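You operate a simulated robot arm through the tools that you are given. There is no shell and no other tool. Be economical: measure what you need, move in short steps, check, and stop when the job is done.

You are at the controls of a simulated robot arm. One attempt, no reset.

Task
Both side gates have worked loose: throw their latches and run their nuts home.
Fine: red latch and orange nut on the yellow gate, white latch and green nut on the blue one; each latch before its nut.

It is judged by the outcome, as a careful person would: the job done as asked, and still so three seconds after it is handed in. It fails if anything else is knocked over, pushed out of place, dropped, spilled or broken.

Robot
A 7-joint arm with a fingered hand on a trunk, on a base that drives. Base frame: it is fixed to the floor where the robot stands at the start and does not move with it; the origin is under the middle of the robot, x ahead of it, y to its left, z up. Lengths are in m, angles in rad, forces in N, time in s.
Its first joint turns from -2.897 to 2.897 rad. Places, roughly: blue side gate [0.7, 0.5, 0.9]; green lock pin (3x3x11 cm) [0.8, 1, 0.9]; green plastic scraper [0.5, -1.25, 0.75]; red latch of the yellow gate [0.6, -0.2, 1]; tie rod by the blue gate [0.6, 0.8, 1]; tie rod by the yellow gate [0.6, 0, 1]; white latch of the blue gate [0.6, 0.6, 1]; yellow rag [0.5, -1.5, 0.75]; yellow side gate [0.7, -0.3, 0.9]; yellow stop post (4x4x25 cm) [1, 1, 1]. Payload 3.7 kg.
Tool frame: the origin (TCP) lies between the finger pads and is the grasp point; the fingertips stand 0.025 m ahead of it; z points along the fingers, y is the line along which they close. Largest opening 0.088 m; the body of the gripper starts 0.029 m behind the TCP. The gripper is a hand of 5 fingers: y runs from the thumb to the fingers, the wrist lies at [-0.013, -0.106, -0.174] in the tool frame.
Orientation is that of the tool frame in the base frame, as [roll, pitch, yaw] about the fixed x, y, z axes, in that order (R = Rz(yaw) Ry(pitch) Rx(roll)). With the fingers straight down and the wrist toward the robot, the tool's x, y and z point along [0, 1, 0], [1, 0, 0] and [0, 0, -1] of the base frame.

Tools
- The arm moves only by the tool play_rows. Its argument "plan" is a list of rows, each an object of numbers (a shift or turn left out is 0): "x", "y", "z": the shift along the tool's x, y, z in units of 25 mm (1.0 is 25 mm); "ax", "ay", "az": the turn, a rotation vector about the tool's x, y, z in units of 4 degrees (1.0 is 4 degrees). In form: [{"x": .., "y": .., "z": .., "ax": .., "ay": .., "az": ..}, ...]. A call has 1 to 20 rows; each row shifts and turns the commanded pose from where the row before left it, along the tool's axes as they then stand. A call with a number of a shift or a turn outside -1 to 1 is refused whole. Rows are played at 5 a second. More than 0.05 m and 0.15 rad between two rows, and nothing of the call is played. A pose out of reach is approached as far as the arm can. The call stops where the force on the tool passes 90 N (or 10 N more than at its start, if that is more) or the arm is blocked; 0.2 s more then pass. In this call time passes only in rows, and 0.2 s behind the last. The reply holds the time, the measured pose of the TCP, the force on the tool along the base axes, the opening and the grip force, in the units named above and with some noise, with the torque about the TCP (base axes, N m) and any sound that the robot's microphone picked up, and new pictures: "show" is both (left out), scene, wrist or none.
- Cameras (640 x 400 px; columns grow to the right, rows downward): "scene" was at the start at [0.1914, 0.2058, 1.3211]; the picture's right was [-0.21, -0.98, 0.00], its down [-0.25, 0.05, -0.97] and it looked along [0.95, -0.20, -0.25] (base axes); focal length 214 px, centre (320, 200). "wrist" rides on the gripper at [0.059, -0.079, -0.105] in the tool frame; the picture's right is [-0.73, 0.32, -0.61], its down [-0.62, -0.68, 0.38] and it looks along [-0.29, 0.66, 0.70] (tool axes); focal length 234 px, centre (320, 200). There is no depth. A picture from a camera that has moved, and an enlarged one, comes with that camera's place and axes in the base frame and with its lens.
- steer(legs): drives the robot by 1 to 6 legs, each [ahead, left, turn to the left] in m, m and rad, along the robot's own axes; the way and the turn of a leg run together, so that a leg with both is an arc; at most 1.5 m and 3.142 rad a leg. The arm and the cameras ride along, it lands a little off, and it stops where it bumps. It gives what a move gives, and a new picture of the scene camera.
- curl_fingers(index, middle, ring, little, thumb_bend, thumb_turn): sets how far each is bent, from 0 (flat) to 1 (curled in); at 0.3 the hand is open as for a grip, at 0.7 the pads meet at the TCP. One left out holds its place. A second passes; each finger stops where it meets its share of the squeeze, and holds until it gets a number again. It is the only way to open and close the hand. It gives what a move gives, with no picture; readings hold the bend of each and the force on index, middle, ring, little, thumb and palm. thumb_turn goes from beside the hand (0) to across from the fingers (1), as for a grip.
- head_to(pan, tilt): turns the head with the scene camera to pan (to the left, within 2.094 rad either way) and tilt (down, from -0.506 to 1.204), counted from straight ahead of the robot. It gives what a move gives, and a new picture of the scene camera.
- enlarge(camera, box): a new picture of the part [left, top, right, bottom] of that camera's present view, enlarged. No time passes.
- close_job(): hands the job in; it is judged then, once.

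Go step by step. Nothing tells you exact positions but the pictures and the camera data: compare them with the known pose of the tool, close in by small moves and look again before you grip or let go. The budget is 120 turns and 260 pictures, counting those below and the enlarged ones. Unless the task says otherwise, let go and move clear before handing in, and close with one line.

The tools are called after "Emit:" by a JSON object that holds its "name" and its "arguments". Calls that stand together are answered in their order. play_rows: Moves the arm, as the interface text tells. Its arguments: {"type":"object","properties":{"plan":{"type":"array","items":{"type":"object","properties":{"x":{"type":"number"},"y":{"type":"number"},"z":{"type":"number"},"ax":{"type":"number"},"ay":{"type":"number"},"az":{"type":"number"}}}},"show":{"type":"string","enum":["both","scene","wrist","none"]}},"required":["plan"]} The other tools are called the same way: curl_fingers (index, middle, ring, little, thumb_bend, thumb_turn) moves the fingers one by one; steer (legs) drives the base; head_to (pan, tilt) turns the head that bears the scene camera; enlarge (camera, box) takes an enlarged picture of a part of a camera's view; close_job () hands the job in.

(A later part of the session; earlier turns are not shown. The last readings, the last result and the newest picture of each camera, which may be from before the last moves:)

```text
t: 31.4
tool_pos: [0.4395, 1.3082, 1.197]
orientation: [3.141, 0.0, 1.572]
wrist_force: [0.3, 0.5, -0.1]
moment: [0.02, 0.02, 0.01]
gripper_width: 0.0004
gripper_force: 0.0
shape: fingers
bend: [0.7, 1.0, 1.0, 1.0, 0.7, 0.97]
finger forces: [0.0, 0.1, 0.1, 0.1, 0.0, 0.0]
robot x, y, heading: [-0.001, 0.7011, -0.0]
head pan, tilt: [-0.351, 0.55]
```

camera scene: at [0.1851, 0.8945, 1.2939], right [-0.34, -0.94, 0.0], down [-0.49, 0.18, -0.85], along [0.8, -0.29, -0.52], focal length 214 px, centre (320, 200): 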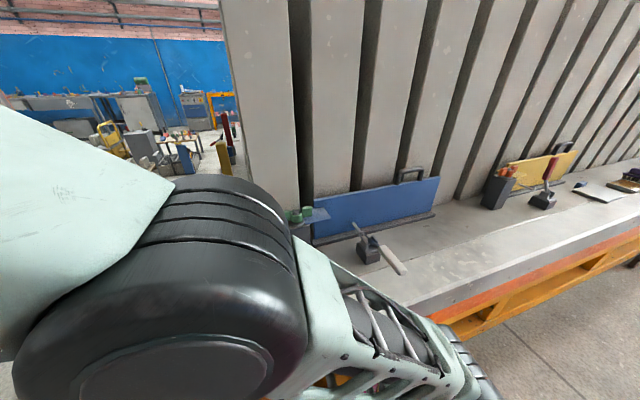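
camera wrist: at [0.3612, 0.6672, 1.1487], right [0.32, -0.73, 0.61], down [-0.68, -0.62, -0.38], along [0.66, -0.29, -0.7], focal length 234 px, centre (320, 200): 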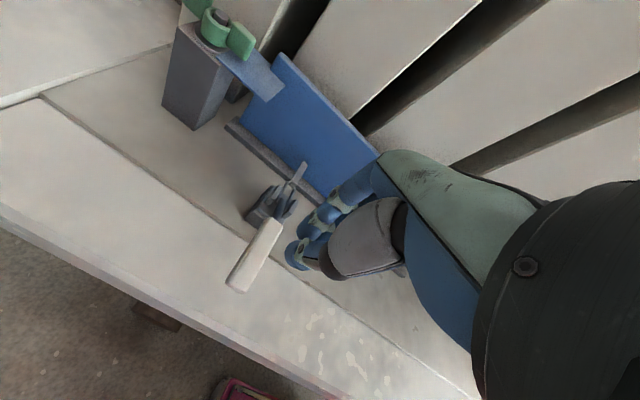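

Now bringing the hand back over the bench toward the nut, staying high.

Emit:
{"name": "play_rows", "arguments": {"plan": [{"x": -1}, {"x": -1}, {"x": -1}, {"x": -1}, {"x": -1}, {"x": -1}, {"x": -1}, {"x": -1}, {"x": -1}, {"x": -1}, {"x": -1}, {"x": -1}, {"x": -1}, {"x": -1}, {"x": -1}, {"x": -1}, {"x": -1, "y": 0.5}, {"x": -1, "y": 0.8}, {"x": -1, "y": 0.8}, {"x": -1, "y": 0.8}], "show": "both"}}

Emit:
{"name": "enlarge", "arguments": {"camera": "wrist", "box": [0, 0, 320, 200]}}

```text
t: 35.6
tool_pos: [0.5157, 0.8086, 1.195]
orientation: [3.142, 0.001, 1.569]
wrist_force: [-0.5, -0.4, -0.5]
moment: [0.01, 0.03, -0.04]
gripper_width: 0.0
gripper_force: 0.1
shape: fingers
bend: [0.7, 1.0, 1.0, 1.0, 0.7, 0.97]
finger forces: [0.1, 0.1, 0.0, 0.1, 0.0, 0.1]
robot x, y, heading: [-0.0026, 0.6976, -0.0]
head pan, tilt: [-0.351, 0.55]
camera scene: at [0.185, 0.8944, 1.2939], right [-0.34, -0.94, 0.0], down [-0.49, 0.18, -0.85], along [0.8, -0.29, -0.52], focal length 214 px, centre (320, 200)
camera wrist: at [0.4374, 0.8678, 1.3002], right [0.32, -0.73, 0.61], down [-0.68, -0.62, -0.38], along [0.66, -0.29, -0.7], focal length 234 px, centre (320, 200)
```

scene: 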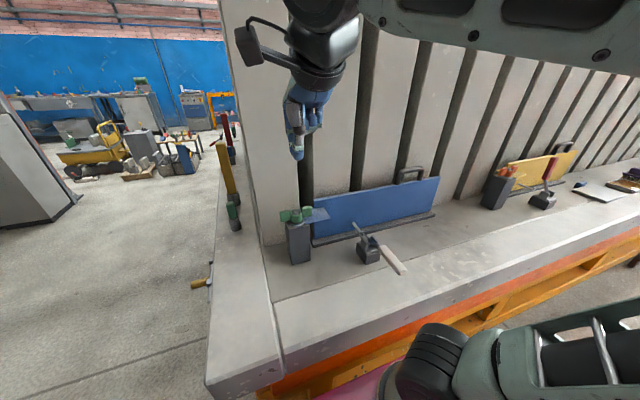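
wrist: 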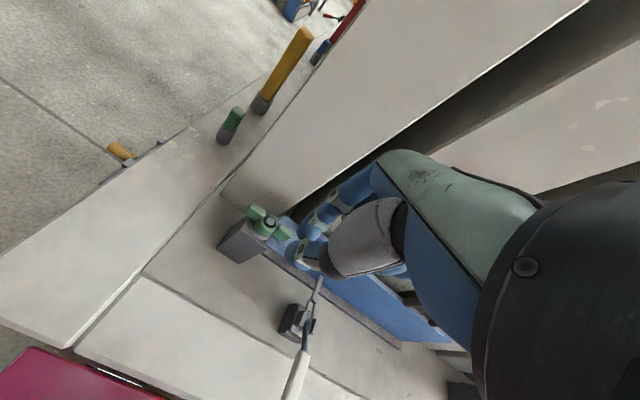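

```text
2.00 times, centred on (160, 100) of wrist
camera zoom: at [0.4374, 0.8678, 1.3002], right [0.32, -0.73, 0.61], down [-0.68, -0.62, -0.38], along [0.66, -0.29, -0.7], focal length 468 px, centre (640, 400)
```

zoom: 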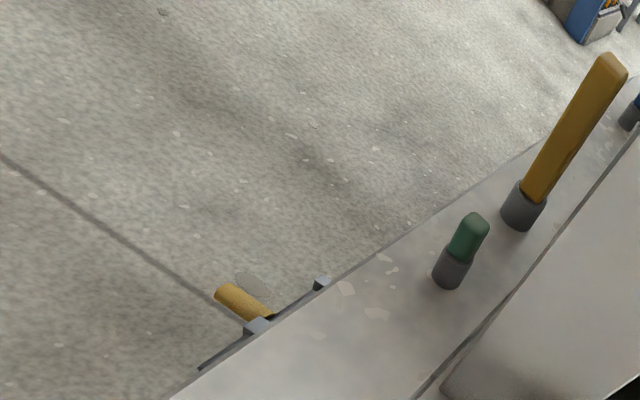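

The view of the nut is clear now; zooming in on it.

Emit:
{"name": "enlarge", "arguments": {"camera": "scene", "box": [260, 120, 380, 270]}}

Emit:
{"name": "enlarge", "arguments": {"camera": "wrist", "box": [200, 170, 340, 270]}}

```text
2.67 times, centred on (320, 195) of scene
camera zoom: at [0.185, 0.8944, 1.2939], right [-0.34, -0.94, 0.0], down [-0.49, 0.18, -0.85], along [0.8, -0.29, -0.52], focal length 572 px, centre (320, 213)
```

zoom: 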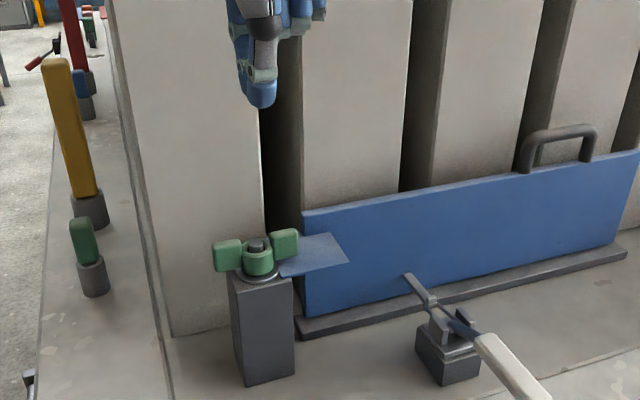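

```text
4.00 times, centred on (270, 220) of wrist
camera zoom: at [0.4374, 0.8678, 1.3002], right [0.32, -0.73, 0.61], down [-0.68, -0.62, -0.38], along [0.66, -0.29, -0.7], focal length 937 px, centre (520, 120)
```

zoom: 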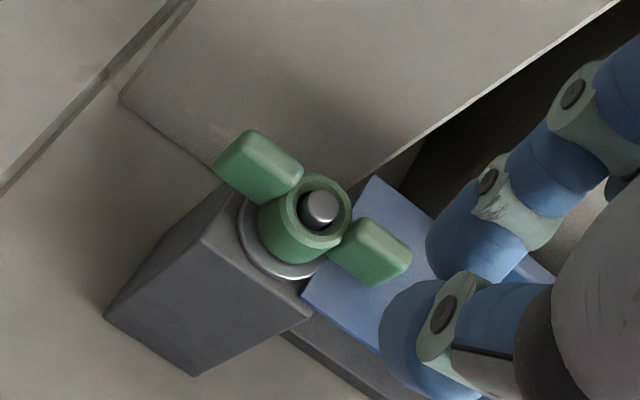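

Bolt at about (0.633, 0.797), wings along y reaching ±0.042. I'll use the pinched index and thumb as a pusher, standing off at the -x side of the +y wing, to push it clockwise (toward +x).

Emit:
{"name": "play_rows", "arguments": {"plan": [{"x": 0.27, "y": 0.85}, {"x": 0.27, "y": 0.85}, {"x": 0.27, "y": 0.85}, {"z": 1}, {"z": 1}, {"z": 1}, {"z": 1}, {"z": 1}, {"z": 1}, {"z": 1}, {"z": 1}, {"z": 0.2}], "show": "both"}}

Emit:
{"name": "enlarge", "arguments": {"camera": "scene", "box": [240, 150, 360, 240]}}

Emit:
{"name": "enlarge", "arguments": {"camera": "wrist", "box": [220, 130, 380, 290]}}

```text
t: 38.2
tool_pos: [0.5755, 0.8301, 0.9902]
orientation: [-3.141, 0.001, 1.57]
wrist_force: [-0.4, -0.4, 0.2]
moment: [0.0, 0.0, 0.01]
gripper_width: 0.0
gripper_force: 0.0
shape: fingers
bend: [0.7, 1.0, 1.0, 1.0, 0.7, 0.97]
finger forces: [0.0, 0.0, 0.0, 0.0, 0.0, 0.1]
robot x, y, heading: [-0.0043, 0.6986, 0.001]
head pan, tilt: [-0.351, 0.55]
camera scene: at [0.1851, 0.8944, 1.2939], right [-0.34, -0.94, 0.0], down [-0.49, 0.18, -0.85], along [0.8, -0.29, -0.52], focal length 214 px, centre (320, 200)
camera wrist: at [0.4968, 0.8889, 1.0962], right [0.32, -0.73, 0.61], down [-0.68, -0.62, -0.38], along [0.66, -0.29, -0.7], focal length 234 px, centre (320, 200)
```

scene: 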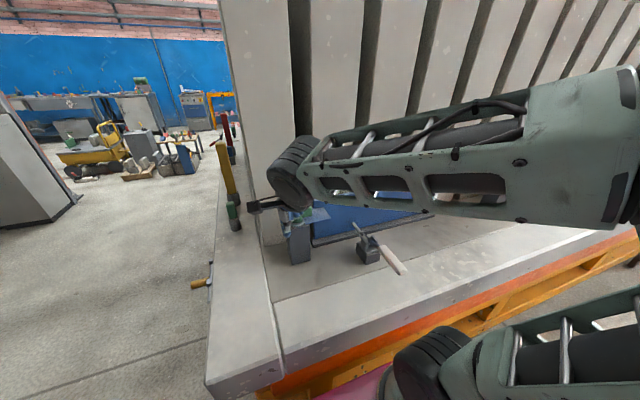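
wrist: 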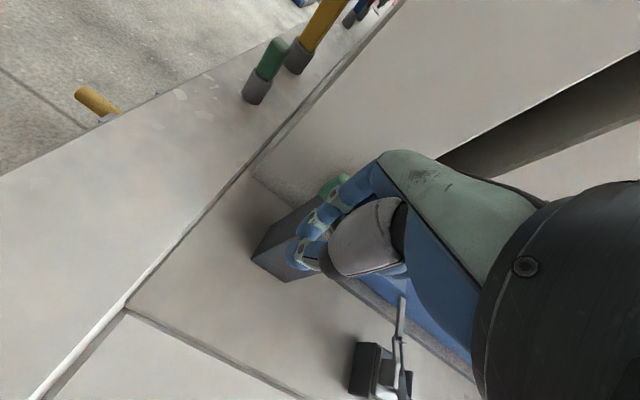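

```text
4.44 times, centred on (300, 195) of scene
camera zoom: at [0.1851, 0.8944, 1.2939], right [-0.34, -0.94, 0.0], down [-0.49, 0.18, -0.85], along [0.8, -0.29, -0.52], focal length 953 px, centre (409, 222)
```

zoom: 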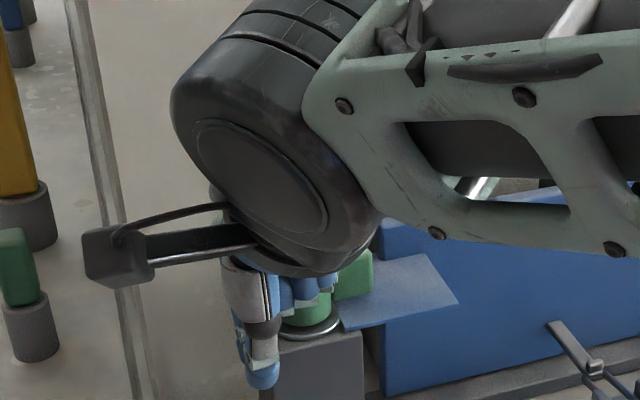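

```text
2.50 times, centred on (300, 210) of wrist
camera zoom: at [0.4968, 0.8889, 1.0962], right [0.32, -0.73, 0.61], down [-0.68, -0.62, -0.38], along [0.66, -0.29, -0.7], focal length 585 px, centre (370, 175)
```

zoom: 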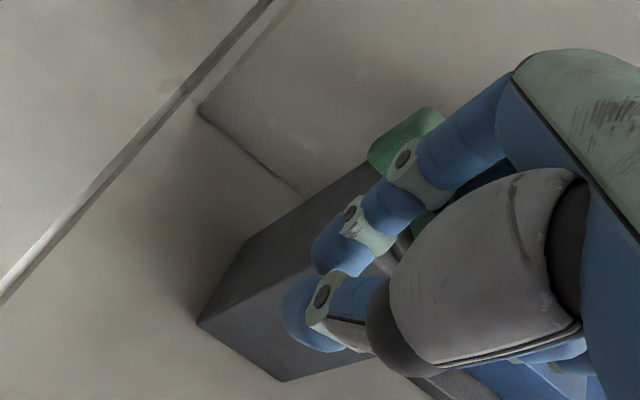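

No contact yet. I now sweep toward +x in small steps and watch force and nut.

Emit:
{"name": "play_rows", "arguments": {"plan": [{"y": 0.4}, {"y": 0.4}, {"y": 0.3}, {"y": 0.3}], "show": "wrist"}}

Emit:
{"name": "enlarge", "arguments": {"camera": "wrist", "box": [220, 130, 380, 290]}}

Emit:
{"name": "enlarge", "arguments": {"camera": "scene", "box": [240, 150, 360, 240]}}

```text
t: 39.2
tool_pos: [0.609, 0.83, 0.9917]
orientation: [-3.14, -0.002, 1.571]
wrist_force: [-3.2, 0.3, 0.0]
moment: [0.01, 0.03, 0.03]
gripper_width: 0.0
gripper_force: 1.2
shape: fingers
bend: [0.7, 1.0, 1.0, 1.0, 0.7, 0.97]
finger forces: [2.2, 0.1, 0.1, 0.1, 0.0, 0.0]
robot x, y, heading: [0.0018, 0.6991, -0.004]
head pan, tilt: [-0.351, 0.55]
camera wrist: at [0.5308, 0.8883, 1.0965], right [0.32, -0.73, 0.61], down [-0.68, -0.62, -0.38], along [0.66, -0.29, -0.7], focal length 234 px, centre (320, 200)
```

wrist: 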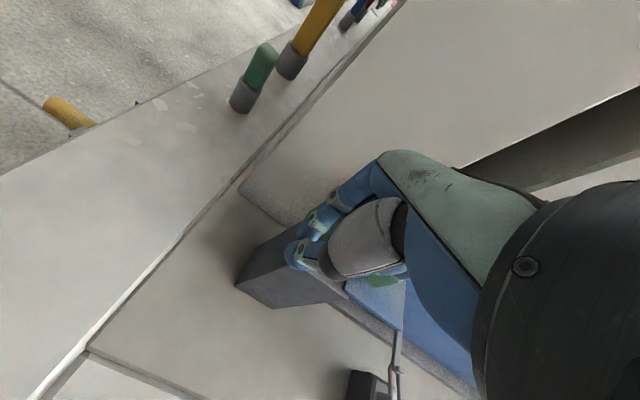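

```text
2.50 times, centred on (300, 210) of wrist
camera zoom: at [0.5308, 0.8883, 1.0965], right [0.32, -0.73, 0.61], down [-0.68, -0.62, -0.38], along [0.66, -0.29, -0.7], focal length 585 px, centre (370, 175)
```

zoom: 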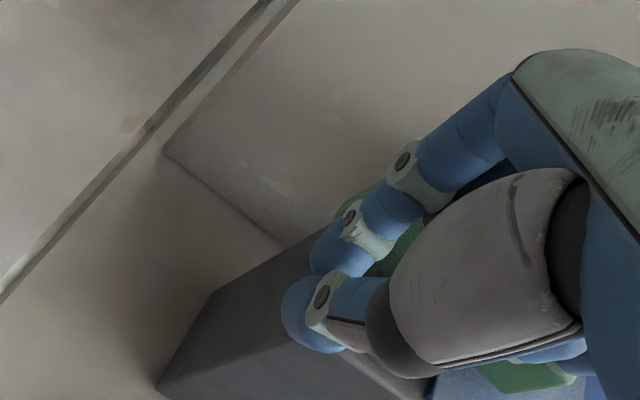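

```text
4.44 times, centred on (300, 195) of scene
camera zoom: at [0.185, 0.8944, 1.2939], right [-0.34, -0.94, 0.0], down [-0.49, 0.18, -0.85], along [0.8, -0.29, -0.52], focal length 953 px, centre (409, 222)
```

zoom: 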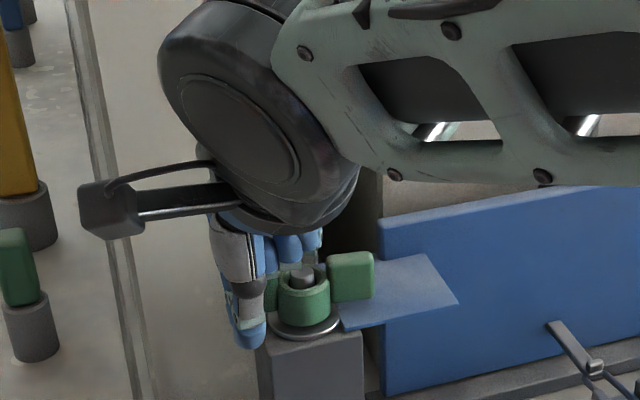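

Contact with 3 N: the nut turns easily. I continue the push round the arc.

Emit:
{"name": "play_rows", "arguments": {"plan": [{"y": 0.25, "x": 0.12}, {"y": 0.25, "x": 0.12}, {"y": 0.28, "x": 0.03}, {"y": 0.28, "x": 0.03}, {"y": 0.27, "x": -0.07}, {"y": 0.27, "x": -0.07}], "show": "none"}}

Emit:
{"name": "enlarge", "arguments": {"camera": "scene", "box": [240, 150, 360, 240]}}

```text
t: 40.6
tool_pos: [0.6502, 0.834, 0.9899]
orientation: [-3.141, 0.0, 1.571]
wrist_force: [-2.4, 0.4, 0.2]
moment: [0.03, 0.09, -0.02]
gripper_width: 0.0015
gripper_force: 0.7
shape: fingers
bend: [0.7, 1.0, 1.0, 1.0, 0.67, 0.97]
finger forces: [0.0, 0.0, 0.0, 0.1, 2.5, 0.0]
robot x, y, heading: [0.0015, 0.6989, 0.002]
head pan, tilt: [-0.351, 0.55]
```

```text
4.44 times, centred on (300, 195) of scene
camera zoom: at [0.185, 0.8944, 1.2939], right [-0.34, -0.94, 0.0], down [-0.49, 0.18, -0.85], along [0.8, -0.29, -0.52], focal length 953 px, centre (409, 222)
```

zoom: 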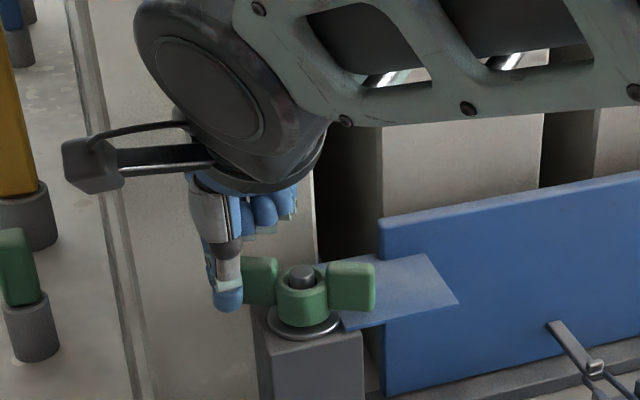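

The pusher slid off the wing after about 20° of turn because it was too far out, and the thumb gets in the way. I'll lift, fold the thumb aside, and use the index alone closer to the hub.

Emit:
{"name": "play_rows", "arguments": {"plan": [{"z": -1}, {"z": -1}, {"z": -0.5}, {"y": -0.9, "x": -0.3}, {"y": -0.9, "x": -0.4}], "show": "none"}}

Emit:
{"name": "curl_fingers", "arguments": {"thumb_bend": 0, "thumb_turn": 0}}

Emit:
{"name": "play_rows", "arguments": {"plan": [{"z": -0.1}], "show": "both"}}

Emit:
{"name": "enlarge", "arguments": {"camera": "scene", "box": [240, 130, 360, 240]}}

Emit:
{"name": "enlarge", "arguments": {"camera": "wrist", "box": [200, 130, 400, 290]}}

```text
t: 41.9
tool_pos: [0.6053, 0.8155, 1.0519]
orientation: [-3.141, 0.001, 1.57]
wrist_force: [0.2, -0.4, -0.3]
moment: [0.06, -0.01, 0.01]
gripper_width: 0.0
gripper_force: 0.1
shape: fingers
bend: [0.7, 1.0, 1.0, 1.0, 0.7, 0.97]
finger forces: [0.0, 0.0, 0.0, 0.0, 0.0, 0.0]
robot x, y, heading: [0.0, 0.6976, -0.002]
head pan, tilt: [-0.351, 0.55]
```

```text
t: 42.9
tool_pos: [0.6049, 0.8161, 1.0523]
orientation: [-3.141, 0.001, 1.571]
wrist_force: [0.4, 0.4, 0.4]
moment: [-0.01, -0.02, 0.01]
gripper_width: 0.1089
gripper_force: 0.1
shape: fingers
bend: [0.7, 1.0, 1.0, 1.0, 0.0, 0.0]
finger forces: [0.0, 0.1, 0.0, 0.0, 0.0, 0.0]
robot x, y, heading: [0.0007, 0.6994, 0.002]
head pan, tilt: [-0.351, 0.55]
```

```text
t: 43.2
tool_pos: [0.6057, 0.816, 1.0555]
orientation: [3.141, -0.001, 1.57]
wrist_force: [1.1, 0.4, 0.6]
moment: [-0.02, 0.02, -0.03]
gripper_width: 0.1091
gripper_force: 0.0
shape: fingers
bend: [0.7, 1.0, 1.0, 1.0, 0.0, 0.0]
finger forces: [0.0, 0.0, 0.0, 0.0, 0.0, 0.0]
robot x, y, heading: [0.0007, 0.6975, -0.002]
head pan, tilt: [-0.351, 0.55]
camera scene: at [0.1851, 0.8944, 1.2939], right [-0.34, -0.94, 0.0], down [-0.49, 0.18, -0.85], along [0.8, -0.29, -0.52], focal length 214 px, centre (320, 200)
camera wrist: at [0.5277, 0.8748, 1.1602], right [0.32, -0.73, 0.61], down [-0.68, -0.62, -0.38], along [0.66, -0.29, -0.7], focal length 234 px, centre (320, 200)
```

scene: 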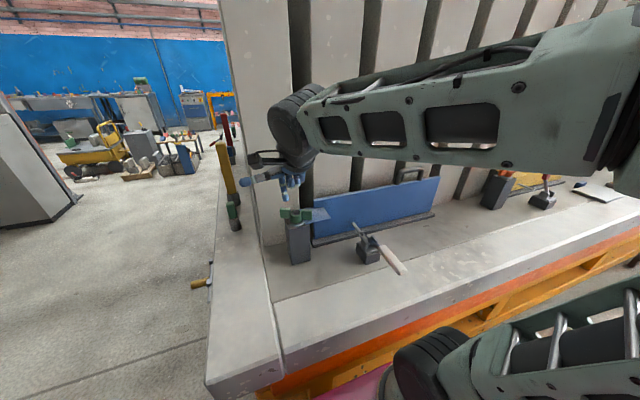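
wrist: 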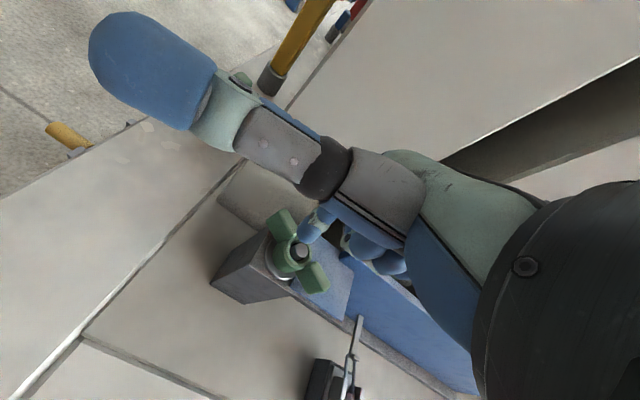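

```text
3.64 times, centred on (300, 185) of scene
camera zoom: at [0.1851, 0.8944, 1.2939], right [-0.34, -0.94, 0.0], down [-0.49, 0.18, -0.85], along [0.8, -0.29, -0.52], focal length 780 px, centre (393, 254)
```

zoom: 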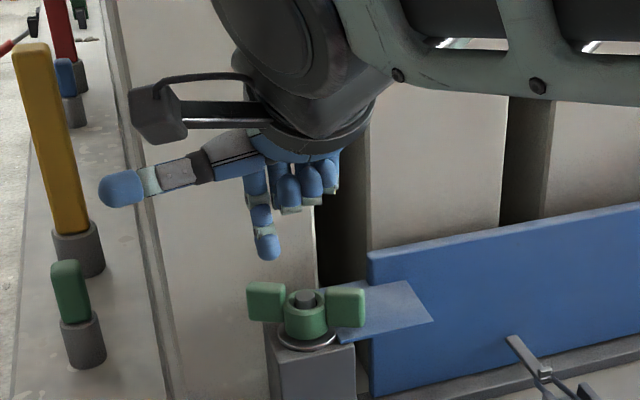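

```text
2.50 times, centred on (300, 210) of wrist
camera zoom: at [0.5277, 0.8748, 1.1602], right [0.32, -0.73, 0.61], down [-0.68, -0.62, -0.38], along [0.66, -0.29, -0.7], focal length 585 px, centre (370, 175)
```

zoom: 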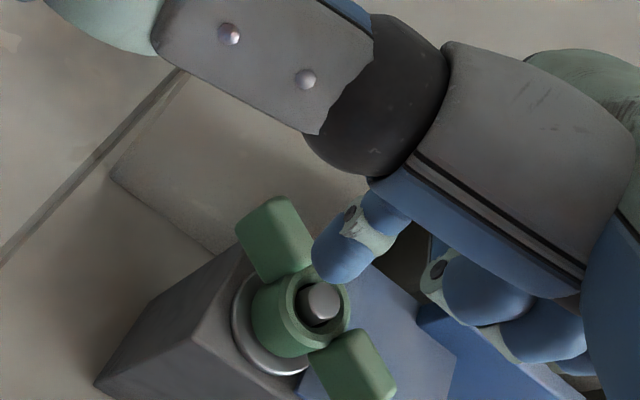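

Now the index alone points down with a clear view (tip about 12 mm ahead of the TCP). I lower it behind the +y wing and push through about 80°, then check.

Emit:
{"name": "play_rows", "arguments": {"plan": [{"x": 0.4, "z": 0.5}, {"z": 0.7}, {"z": 0.7}, {"z": 0.7}, {"y": 0.38, "x": -0.14}, {"y": 0.44}, {"y": 0.42, "x": -0.15}, {"y": 0.34, "x": -0.29}], "show": "wrist"}}

Emit:
{"name": "enlarge", "arguments": {"camera": "wrist", "box": [200, 130, 400, 290]}}

Emit:
{"name": "enlarge", "arguments": {"camera": "scene", "box": [240, 130, 360, 240]}}

```text
t: 45.0
tool_pos: [0.6437, 0.8107, 0.9895]
orientation: [3.141, -0.001, 1.571]
wrist_force: [-4.6, 1.6, -0.1]
moment: [0.0, -0.02, 0.04]
gripper_width: 0.1071
gripper_force: 1.3
shape: fingers
bend: [0.7, 1.0, 1.0, 1.0, 0.0, 0.0]
finger forces: [3.0, 0.0, 0.0, 0.0, 0.0, 0.0]
robot x, y, heading: [-0.0006, 0.6977, -0.001]
head pan, tilt: [-0.351, 0.55]
camera wrist: at [0.5659, 0.8697, 1.096], right [0.32, -0.73, 0.61], down [-0.68, -0.62, -0.38], along [0.66, -0.29, -0.7], focal length 234 px, centre (320, 200)
```

wrist: 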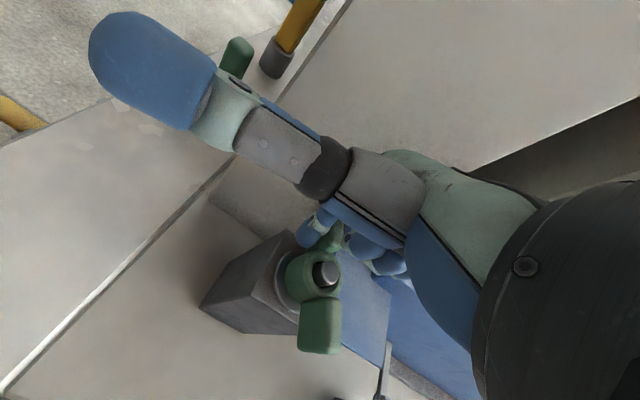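

```text
2.50 times, centred on (300, 210) of wrist
camera zoom: at [0.5659, 0.8697, 1.096], right [0.32, -0.73, 0.61], down [-0.68, -0.62, -0.38], along [0.66, -0.29, -0.7], focal length 585 px, centre (370, 175)
```

zoom: 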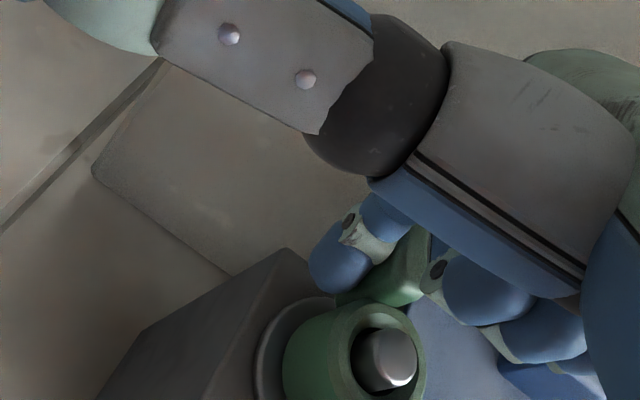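

```text
3.64 times, centred on (300, 185) of scene
camera zoom: at [0.1849, 0.8945, 1.2939], right [-0.34, -0.94, 0.0], down [-0.49, 0.18, -0.85], along [0.8, -0.29, -0.52], focal length 780 px, centre (393, 254)
```

zoom: 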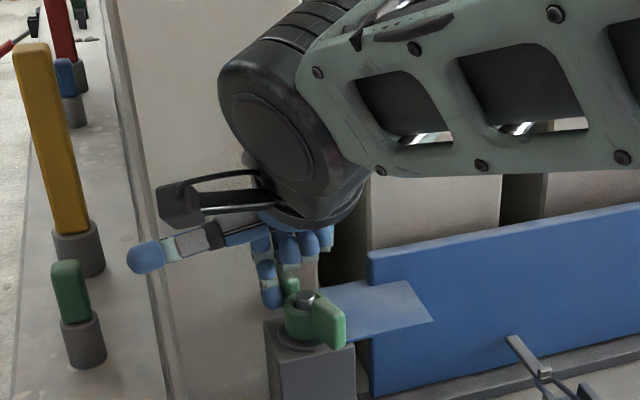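

It works: the nut is at about 70°. I continue the circle round the +x side.

Emit:
{"name": "play_rows", "arguments": {"plan": [{"y": 0.22, "x": -0.39}, {"y": 0.07, "x": -0.44}, {"y": -0.08, "x": -0.44}, {"y": -0.23, "x": -0.39}, {"y": -0.34, "x": -0.29}], "show": "wrist"}}

Emit:
{"name": "enlarge", "arguments": {"camera": "scene", "box": [240, 130, 360, 240]}}

```text
t: 46.2
tool_pos: [0.6366, 0.7626, 0.9907]
orientation: [3.141, 0.0, 1.572]
wrist_force: [2.7, 2.5, 0.3]
moment: [0.05, -0.04, 0.03]
gripper_width: 0.1107
gripper_force: 1.0
shape: fingers
bend: [0.66, 1.0, 1.0, 1.0, 0.0, 0.0]
finger forces: [2.8, 0.0, 0.0, 0.0, 0.1, 0.0]
robot x, y, heading: [-0.0001, 0.699, 0.001]
head pan, tilt: [-0.351, 0.55]
camera wrist: at [0.5587, 0.8218, 1.0968], right [0.32, -0.73, 0.61], down [-0.68, -0.62, -0.38], along [0.66, -0.29, -0.7], focal length 234 px, centre (320, 200)
```

wrist: 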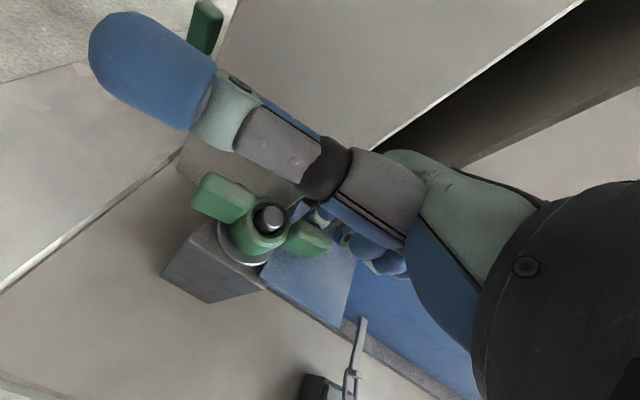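

```text
3.64 times, centred on (300, 185) of scene
camera zoom: at [0.1852, 0.8945, 1.2939], right [-0.34, -0.94, 0.0], down [-0.49, 0.18, -0.85], along [0.8, -0.29, -0.52], focal length 780 px, centre (393, 254)
```

zoom: 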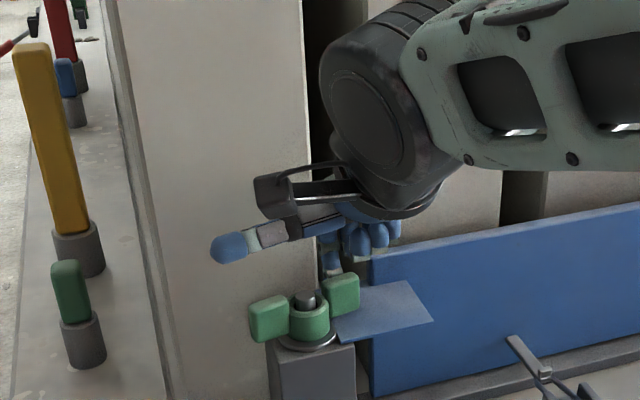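

Half a turn done, bolt showing a little more. Continuing around the -x side.

Emit:
{"name": "play_rows", "arguments": {"plan": [{"y": -0.42, "x": -0.15}, {"y": -0.45}, {"y": -0.42, "x": 0.15}, {"y": -0.34, "x": 0.29}, {"y": -0.22, "x": 0.39}, {"y": -0.07, "x": 0.44}], "show": "wrist"}}

Emit:
{"name": "enlarge", "arguments": {"camera": "scene", "box": [240, 130, 360, 240]}}

```text
t: 47.6
tool_pos: [0.5915, 0.7849, 0.9907]
orientation: [-3.139, 0.001, 1.562]
wrist_force: [25.6, -57.2, 10.4]
moment: [-0.49, -0.54, -2.7]
gripper_width: 0.1363
gripper_force: 29.7
shape: fingers
bend: [0.25, 1.0, 1.0, 1.0, 0.0, 0.0]
finger forces: [58.1, 0.0, 0.0, 0.0, 0.0, 0.0]
robot x, y, heading: [0.0038, 0.701, 0.002]
head pan, tilt: [-0.351, 0.55]
camera wrist: at [0.5139, 0.8442, 1.0961], right [0.32, -0.73, 0.61], down [-0.69, -0.62, -0.38], along [0.65, -0.3, -0.7], focal length 234 px, centre (320, 200)
```

wrist: 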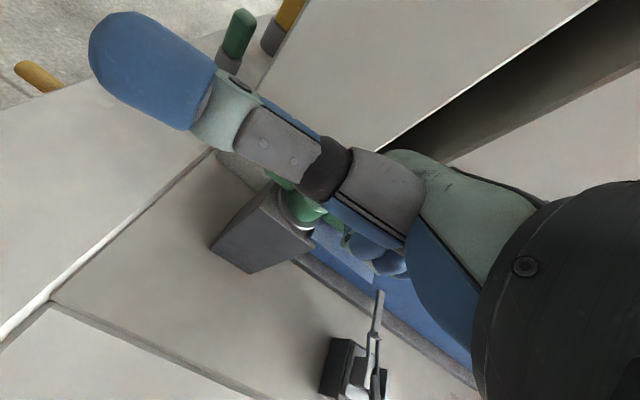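

```text
3.64 times, centred on (300, 185) of scene
camera zoom: at [0.1859, 0.8913, 1.2942], right [-0.34, -0.94, 0.0], down [-0.49, 0.18, -0.85], along [0.8, -0.29, -0.52], focal length 780 px, centre (393, 254)
```

zoom: 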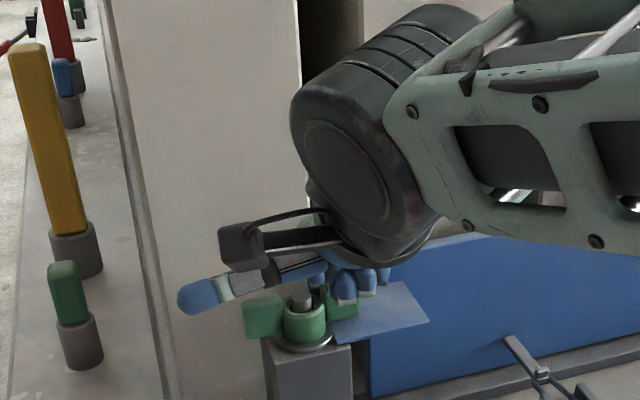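

The index yields when pulled backward, so it stayed behind while I moved. I back off, lift, and re-curl; from now on I'll only push with the finger's strong directions (toward +x), half a turn per stroke.

Emit:
{"name": "play_rows", "arguments": {"plan": [{"x": -0.44, "y": 0.07}, {"x": -0.39, "y": 0.2}, {"z": -1}, {"z": -1}, {"z": -0.8}], "show": "none"}}

Emit:
{"name": "curl_fingers", "arguments": {"index": 0.7}}

Emit:
{"name": "play_rows", "arguments": {"plan": [{"x": 0.9, "y": -0.4}, {"x": 0.8}], "show": "wrist"}}

Emit:
{"name": "enlarge", "arguments": {"camera": "wrist", "box": [200, 130, 400, 290]}}

Emit:
{"name": "enlarge", "arguments": {"camera": "scene", "box": [240, 130, 360, 240]}}

```text
t: 48.9
tool_pos: [0.5944, 0.7705, 1.0621]
orientation: [3.141, 0.001, 1.572]
wrist_force: [0.1, 0.7, -0.3]
moment: [0.0, -0.01, -0.01]
gripper_width: 0.1094
gripper_force: 0.1
shape: fingers
bend: [0.7, 1.0, 1.0, 1.0, 0.0, 0.0]
finger forces: [0.0, 0.0, 0.0, 0.0, 0.0, 0.1]
robot x, y, heading: [-0.0006, 0.7, 0.005]
head pan, tilt: [-0.351, 0.55]
```

```text
t: 49.9
tool_pos: [0.5951, 0.7698, 1.062]
orientation: [-3.142, -0.001, 1.57]
wrist_force: [0.3, 0.8, 0.7]
moment: [-0.02, 0.0, 0.01]
gripper_width: 0.1092
gripper_force: 0.0
shape: fingers
bend: [0.7, 1.0, 1.0, 1.0, 0.0, 0.0]
finger forces: [0.1, 0.1, 0.0, 0.0, 0.0, 0.1]
robot x, y, heading: [0.0046, 0.6995, -0.003]
head pan, tilt: [-0.351, 0.55]
```

```text
t: 50.5
tool_pos: [0.5853, 0.8121, 1.0632]
orientation: [3.141, 0.0, 1.572]
wrist_force: [-1.0, -1.4, -0.2]
moment: [0.03, 0.02, 0.02]
gripper_width: 0.1091
gripper_force: 0.0
shape: fingers
bend: [0.7, 1.0, 1.0, 1.0, 0.0, 0.0]
finger forces: [0.0, 0.0, 0.1, 0.1, 0.0, 0.1]
robot x, y, heading: [0.0019, 0.698, -0.009]
head pan, tilt: [-0.351, 0.55]
camera wrist: at [0.5059, 0.8706, 1.1673], right [0.32, -0.73, 0.61], down [-0.68, -0.62, -0.38], along [0.66, -0.29, -0.7], focal length 234 px, centre (320, 200)
```

wrist: 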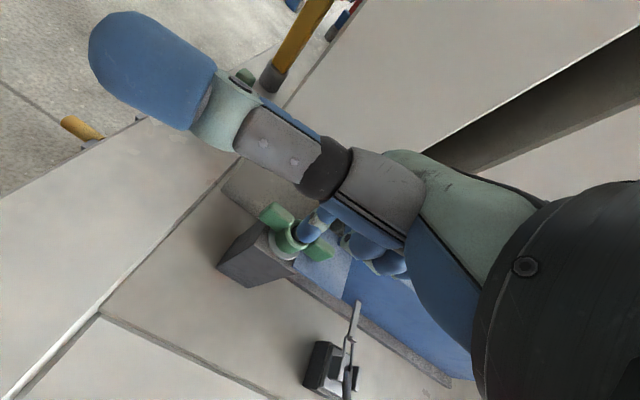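

```text
2.50 times, centred on (300, 210) of wrist
camera zoom: at [0.5059, 0.8706, 1.1673], right [0.32, -0.73, 0.61], down [-0.68, -0.62, -0.38], along [0.66, -0.29, -0.7], focal length 585 px, centre (370, 175)
```

zoom: 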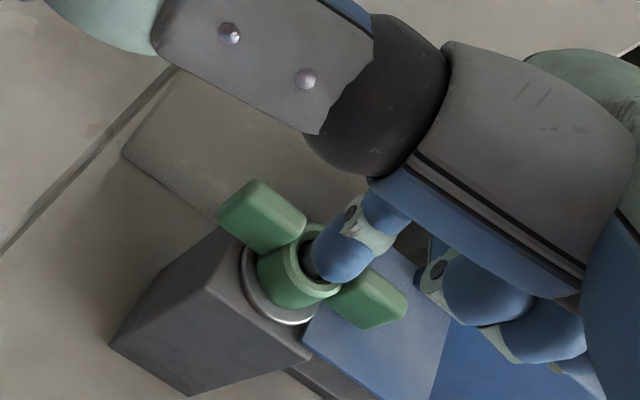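

```text
3.64 times, centred on (300, 185) of scene
camera zoom: at [0.1851, 0.8943, 1.2939], right [-0.34, -0.94, 0.0], down [-0.49, 0.18, -0.85], along [0.8, -0.29, -0.52], focal length 780 px, centre (393, 254)
```

zoom: 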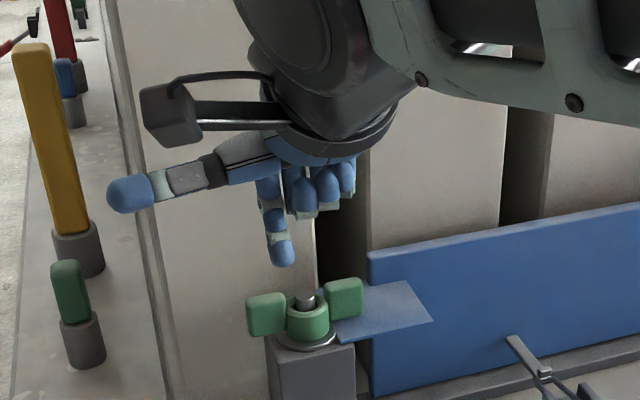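

The nut now sits with its wings along y again (half a turn done). Next stroke: push the +y wing from 0° to about 130°.

Emit:
{"name": "play_rows", "arguments": {"plan": [{"x": 0.28, "z": 0.75}, {"z": 0.75}, {"z": 0.75}, {"z": 0.8}, {"y": 0.45}, {"y": 0.4}, {"y": 0.42, "x": 0.15}, {"y": 0.44}, {"y": 0.42, "x": -0.15}, {"y": 0.34, "x": -0.29}, {"y": 0.22, "x": -0.39}, {"y": 0.07, "x": -0.44}, {"y": -0.08, "x": -0.44}], "show": "wrist"}}

Emit:
{"name": "enlarge", "arguments": {"camera": "scene", "box": [240, 130, 360, 240]}}

```text
t: 53.2
tool_pos: [0.6521, 0.7809, 0.9828]
orientation: [3.139, 0.001, 1.573]
wrist_force: [-1.7, 11.4, 11.3]
moment: [0.02, 0.23, -0.24]
gripper_width: 0.0878
gripper_force: 8.6
shape: fingers
bend: [0.78, 1.0, 1.0, 1.0, 0.0, 0.0]
finger forces: [17.3, 0.0, 0.0, 0.1, 0.1, 0.1]
robot x, y, heading: [0.0029, 0.6995, 0.003]
head pan, tilt: [-0.351, 0.55]
camera wrist: at [0.5733, 0.8405, 1.0886], right [0.32, -0.73, 0.61], down [-0.68, -0.62, -0.38], along [0.66, -0.29, -0.7], focal length 234 px, centre (320, 200)
```

wrist: 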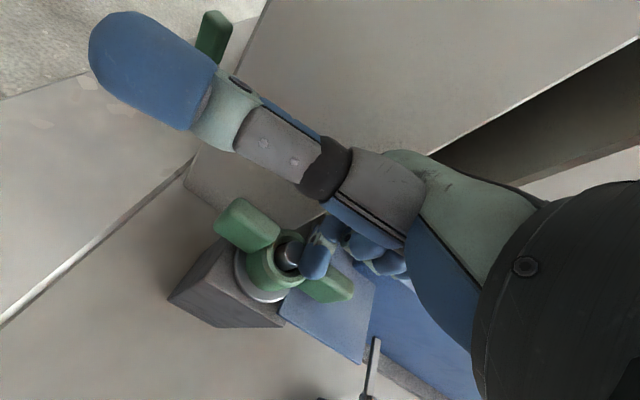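

```text
3.64 times, centred on (300, 185) of scene
camera zoom: at [0.1848, 0.8948, 1.2939], right [-0.34, -0.94, 0.0], down [-0.49, 0.18, -0.85], along [0.8, -0.29, -0.52], focal length 780 px, centre (393, 254)
```

zoom: 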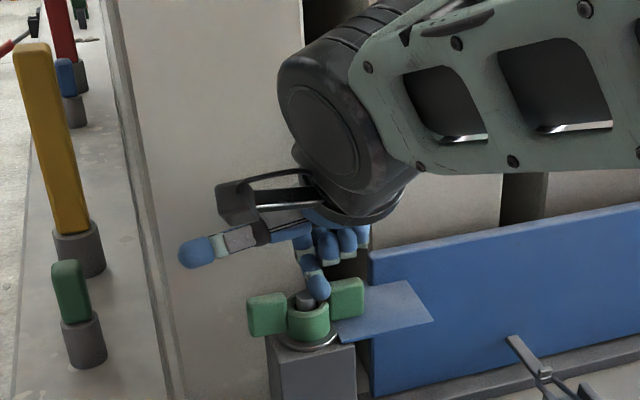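

The finger rode over the nut without turning it, so resistance rose: it may be close to home. I'll lift and inspect the gap under the nut.

Emit:
{"name": "play_rows", "arguments": {"plan": [{"z": -1}, {"z": -1}, {"z": -1}, {"y": -0.6, "z": -0.5}, {"y": -0.6, "z": -0.5}], "show": "none"}}

Emit:
{"name": "enlarge", "arguments": {"camera": "scene", "box": [270, 190, 340, 240]}}

Emit:
{"name": "enlarge", "arguments": {"camera": "wrist", "box": [210, 180, 340, 270]}}

```text
t: 54.5
tool_pos: [0.6198, 0.7791, 1.0831]
orientation: [3.141, 0.0, 1.57]
wrist_force: [0.1, -0.4, -1.1]
moment: [-0.01, 0.0, 0.0]
gripper_width: 0.1091
gripper_force: 0.0
shape: fingers
bend: [0.7, 1.0, 1.0, 1.0, 0.0, 0.0]
finger forces: [0.0, 0.0, 0.0, 0.0, 0.0, 0.0]
robot x, y, heading: [-0.0008, 0.6989, 0.002]
head pan, tilt: [-0.351, 0.55]
```

```text
8.00 times, centred on (305, 215) of scene
camera zoom: at [0.1852, 0.8944, 1.2939], right [-0.34, -0.94, 0.0], down [-0.49, 0.18, -0.85], along [0.8, -0.29, -0.52], focal length 1716 px, centre (440, 80)
```

zoom: 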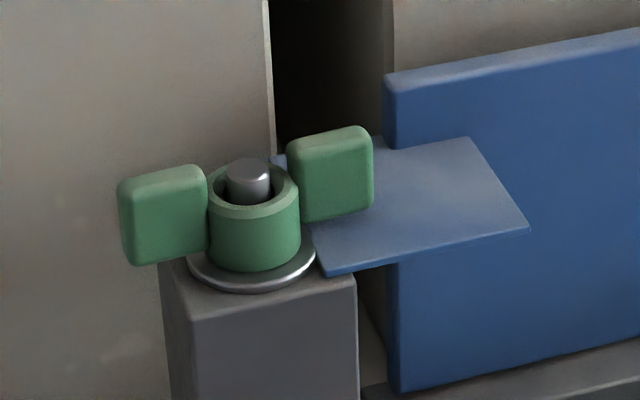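

```text
4.44 times, centred on (275, 225) of wrist
camera zoom: at [0.5415, 0.8372, 1.1885], right [0.32, -0.73, 0.61], down [-0.68, -0.62, -0.38], along [0.66, -0.29, -0.7], focal length 1041 px, centre (520, 89)
```

zoom: 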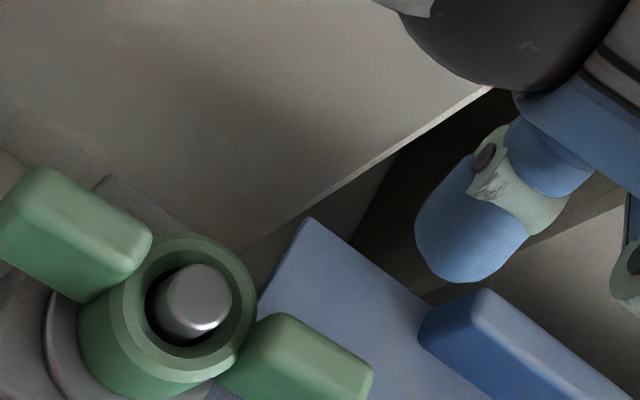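

The hub looks seated on the washer. To test tightness, I'll press the +y wing steadily toward +x again in small steps and read the force.

Emit:
{"name": "play_rows", "arguments": {"plan": [{"x": 0.9, "y": -0.6}, {"x": 0.9, "y": -0.6}, {"z": 1}, {"z": 1}, {"z": 1}, {"z": 0.8}, {"y": 0.4}, {"y": 0.2}, {"y": 0.15}], "show": "none"}}

Emit:
{"name": "play_rows", "arguments": {"plan": [{"y": 0.15}], "show": "none"}}

Emit:
{"name": "play_rows", "arguments": {"plan": [{"y": 0.15}], "show": "none"}}

Emit:
{"name": "play_rows", "arguments": {"plan": [{"y": 0.15}], "show": "wrist"}}

Emit:
{"name": "enlarge", "arguments": {"camera": "scene", "box": [240, 160, 360, 240]}}

```text
t: 56.5
tool_pos: [0.6093, 0.8262, 0.9895]
orientation: [3.141, 0.0, 1.572]
wrist_force: [-8.7, 1.4, -0.2]
moment: [0.0, 0.0, 0.04]
gripper_width: 0.1049
gripper_force: 4.0
shape: fingers
bend: [0.71, 1.0, 1.0, 1.0, 0.0, 0.0]
finger forces: [7.9, 0.0, 0.1, 0.0, 0.0, 0.0]
robot x, y, heading: [0.0004, 0.7001, 0.0]
head pan, tilt: [-0.351, 0.55]
```

```text
t: 56.9
tool_pos: [0.6117, 0.826, 0.9895]
orientation: [3.14, -0.001, 1.572]
wrist_force: [-12.0, 0.9, 0.1]
moment: [0.0, 0.04, 0.09]
gripper_width: 0.1029
gripper_force: 5.6
shape: fingers
bend: [0.71, 1.0, 1.0, 1.0, 0.0, 0.0]
finger forces: [11.5, 0.0, 0.0, 0.1, 0.0, 0.0]
robot x, y, heading: [0.0007, 0.7004, -0.001]
head pan, tilt: [-0.351, 0.55]
```

```text
t: 57.2
tool_pos: [0.6165, 0.8266, 0.99]
orientation: [3.139, 0.0, 1.573]
wrist_force: [-13.7, 3.8, 4.2]
moment: [-0.01, -0.02, 0.08]
gripper_width: 0.1007
gripper_force: 5.7
shape: fingers
bend: [0.71, 1.0, 1.0, 1.0, 0.0, 0.0]
finger forces: [12.5, 0.0, 0.0, 0.0, 0.0, 0.0]
robot x, y, heading: [-0.0013, 0.6973, -0.003]
head pan, tilt: [-0.351, 0.55]
```

```text
t: 57.6
tool_pos: [0.6213, 0.8257, 0.9894]
orientation: [3.142, 0.0, 1.57]
wrist_force: [-12.5, 2.2, 2.8]
moment: [0.02, 0.02, 0.08]
gripper_width: 0.0986
gripper_force: 5.4
shape: fingers
bend: [0.71, 1.0, 1.0, 1.0, 0.0, 0.0]
finger forces: [11.5, 0.0, 0.1, 0.0, 0.0, 0.1]
robot x, y, heading: [0.0024, 0.6988, -0.001]
head pan, tilt: [-0.351, 0.55]
camera wrist: at [0.5428, 0.8841, 1.0954], right [0.32, -0.73, 0.61], down [-0.68, -0.62, -0.38], along [0.66, -0.29, -0.7], focal length 234 px, centre (320, 200)
```

wrist: 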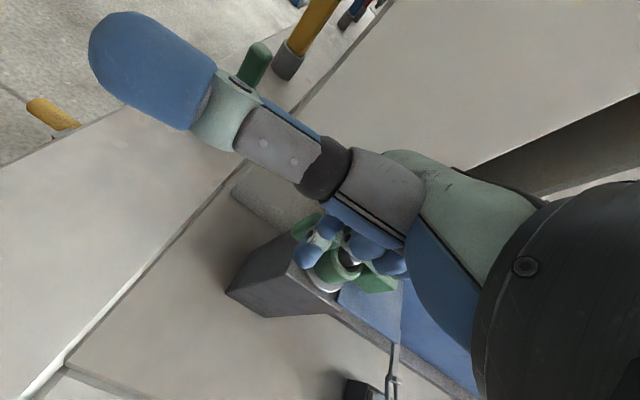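

```text
5.00 times, centred on (300, 200) of scene
camera zoom: at [0.1845, 0.8944, 1.294], right [-0.34, -0.94, 0.0], down [-0.49, 0.18, -0.85], along [0.8, -0.29, -0.52], focal length 1072 px, centre (420, 200)
```

zoom: 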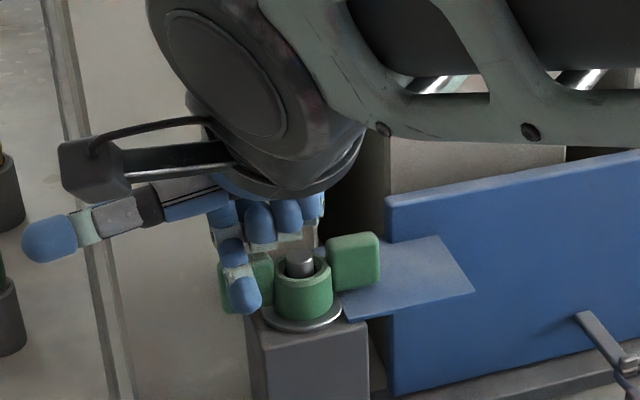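

The nut is in fact turning, now at a steady 12 N instead of 3 N. I keep pushing slowly round the arc.

Emit:
{"name": "play_rows", "arguments": {"plan": [{"y": 0.2, "x": -0.05}, {"y": 0.2, "x": -0.05}, {"y": 0.25, "x": -0.14}, {"y": 0.25, "x": -0.15}], "show": "none"}}

Emit:
{"name": "enlarge", "arguments": {"camera": "scene", "box": [240, 160, 360, 240]}}

```text
t: 58.6
tool_pos: [0.6443, 0.8147, 0.9901]
orientation: [3.139, -0.001, 1.572]
wrist_force: [-7.2, 4.5, 8.9]
moment: [0.09, 0.2, -0.08]
gripper_width: 0.0905
gripper_force: 5.1
shape: fingers
bend: [0.74, 1.0, 1.0, 1.0, 0.0, 0.0]
finger forces: [11.4, 0.0, 0.0, 0.0, 0.0, 0.0]
robot x, y, heading: [0.0008, 0.6989, -0.001]
head pan, tilt: [-0.351, 0.55]
```

```text
5.00 times, centred on (300, 200) of scene
camera zoom: at [0.1846, 0.8945, 1.294], right [-0.34, -0.94, 0.0], down [-0.49, 0.18, -0.85], along [0.8, -0.29, -0.52], focal length 1072 px, centre (420, 200)
```

zoom: 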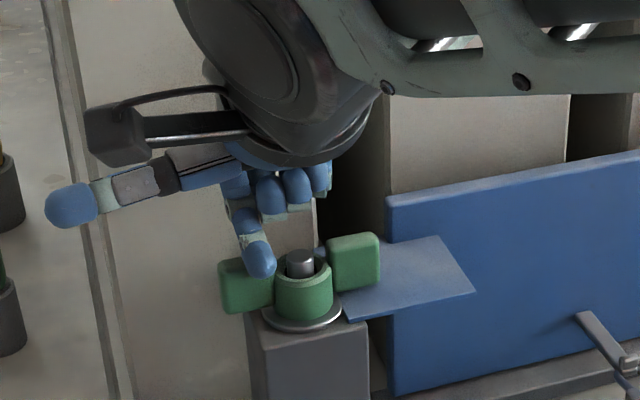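

The wing didn't move after all; the finger flexed and climbed it. I'll do a firmer test: grip the nut with the whole hand and twist. First lift and open.

Emit:
{"name": "play_rows", "arguments": {"plan": [{"z": -1}, {"z": -1}, {"z": -1}, {"y": -0.5, "x": 0.3, "z": -0.5}], "show": "none"}}

Emit:
{"name": "curl_fingers", "arguments": {"index": 0.3, "middle": 0.3, "ring": 0.3, "little": 0.3, "thumb_bend": 0.3, "thumb_turn": 1}}

Emit:
{"name": "play_rows", "arguments": {"plan": [{"z": -0.1}], "show": "both"}}

Emit:
{"name": "enlarge", "arguments": {"camera": "scene", "box": [240, 130, 360, 240]}}

```text
t: 59.6
tool_pos: [0.6295, 0.8232, 1.0759]
orientation: [-3.142, -0.003, 1.571]
wrist_force: [-0.4, -1.2, 0.6]
moment: [0.02, 0.02, 0.02]
gripper_width: 0.1089
gripper_force: 0.1
shape: fingers
bend: [0.7, 1.0, 1.0, 1.0, 0.0, 0.0]
finger forces: [0.0, 0.0, 0.0, 0.0, 0.1, 0.0]
robot x, y, heading: [-0.0017, 0.6997, -0.001]
head pan, tilt: [-0.351, 0.55]
```

```text
t: 60.6
tool_pos: [0.6302, 0.8225, 1.0756]
orientation: [3.141, 0.001, 1.57]
wrist_force: [-0.4, 1.0, 0.1]
moment: [0.0, -0.03, -0.02]
gripper_width: 0.0848
gripper_force: 0.0
shape: fingers
bend: [0.3, 0.3, 0.3, 0.3, 0.3, 0.97]
finger forces: [0.0, 0.0, 0.0, 0.1, 0.0, 0.0]
robot x, y, heading: [0.0017, 0.6989, 0.0]
head pan, tilt: [-0.351, 0.55]
```

```text
t: 61.0
tool_pos: [0.6297, 0.8224, 1.0793]
orientation: [3.14, 0.0, 1.571]
wrist_force: [-0.5, 0.5, -0.1]
moment: [-0.04, -0.02, 0.01]
gripper_width: 0.085
gripper_force: 0.1
shape: fingers
bend: [0.3, 0.3, 0.3, 0.3, 0.3, 0.97]
finger forces: [0.0, 0.1, 0.1, 0.1, 0.0, 0.0]
robot x, y, heading: [-0.0005, 0.7004, -0.001]
head pan, tilt: [-0.351, 0.55]
camera scene: at [0.1851, 0.8944, 1.2939], right [-0.34, -0.94, 0.0], down [-0.49, 0.18, -0.85], along [0.8, -0.29, -0.52], focal length 214 px, centre (320, 200)
camera wrist: at [0.5518, 0.8811, 1.1846], right [0.32, -0.73, 0.61], down [-0.68, -0.62, -0.38], along [0.66, -0.29, -0.7], focal length 234 px, centre (320, 200)
```

scene: 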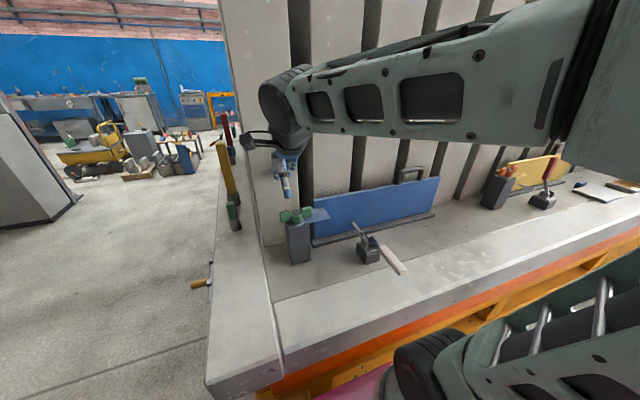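
wrist: 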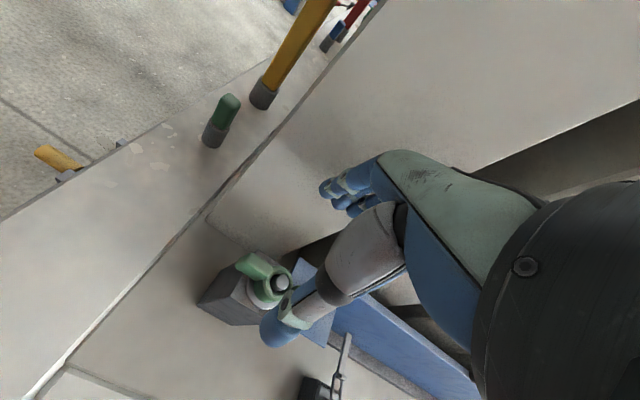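

```text
3.64 times, centred on (300, 185) of scene
camera zoom: at [0.1851, 0.8944, 1.2939], right [-0.34, -0.94, 0.0], down [-0.49, 0.18, -0.85], along [0.8, -0.29, -0.52], focal length 780 px, centre (393, 254)
```

zoom: 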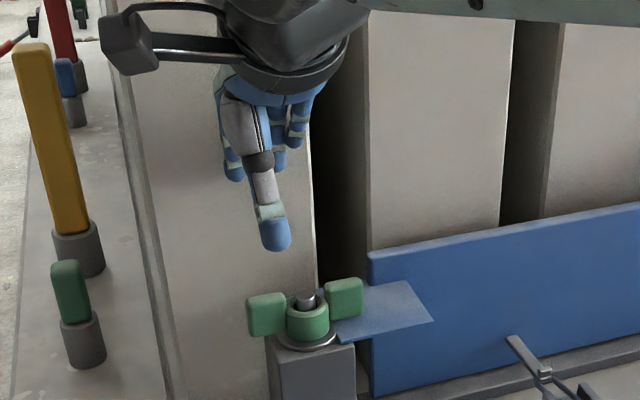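

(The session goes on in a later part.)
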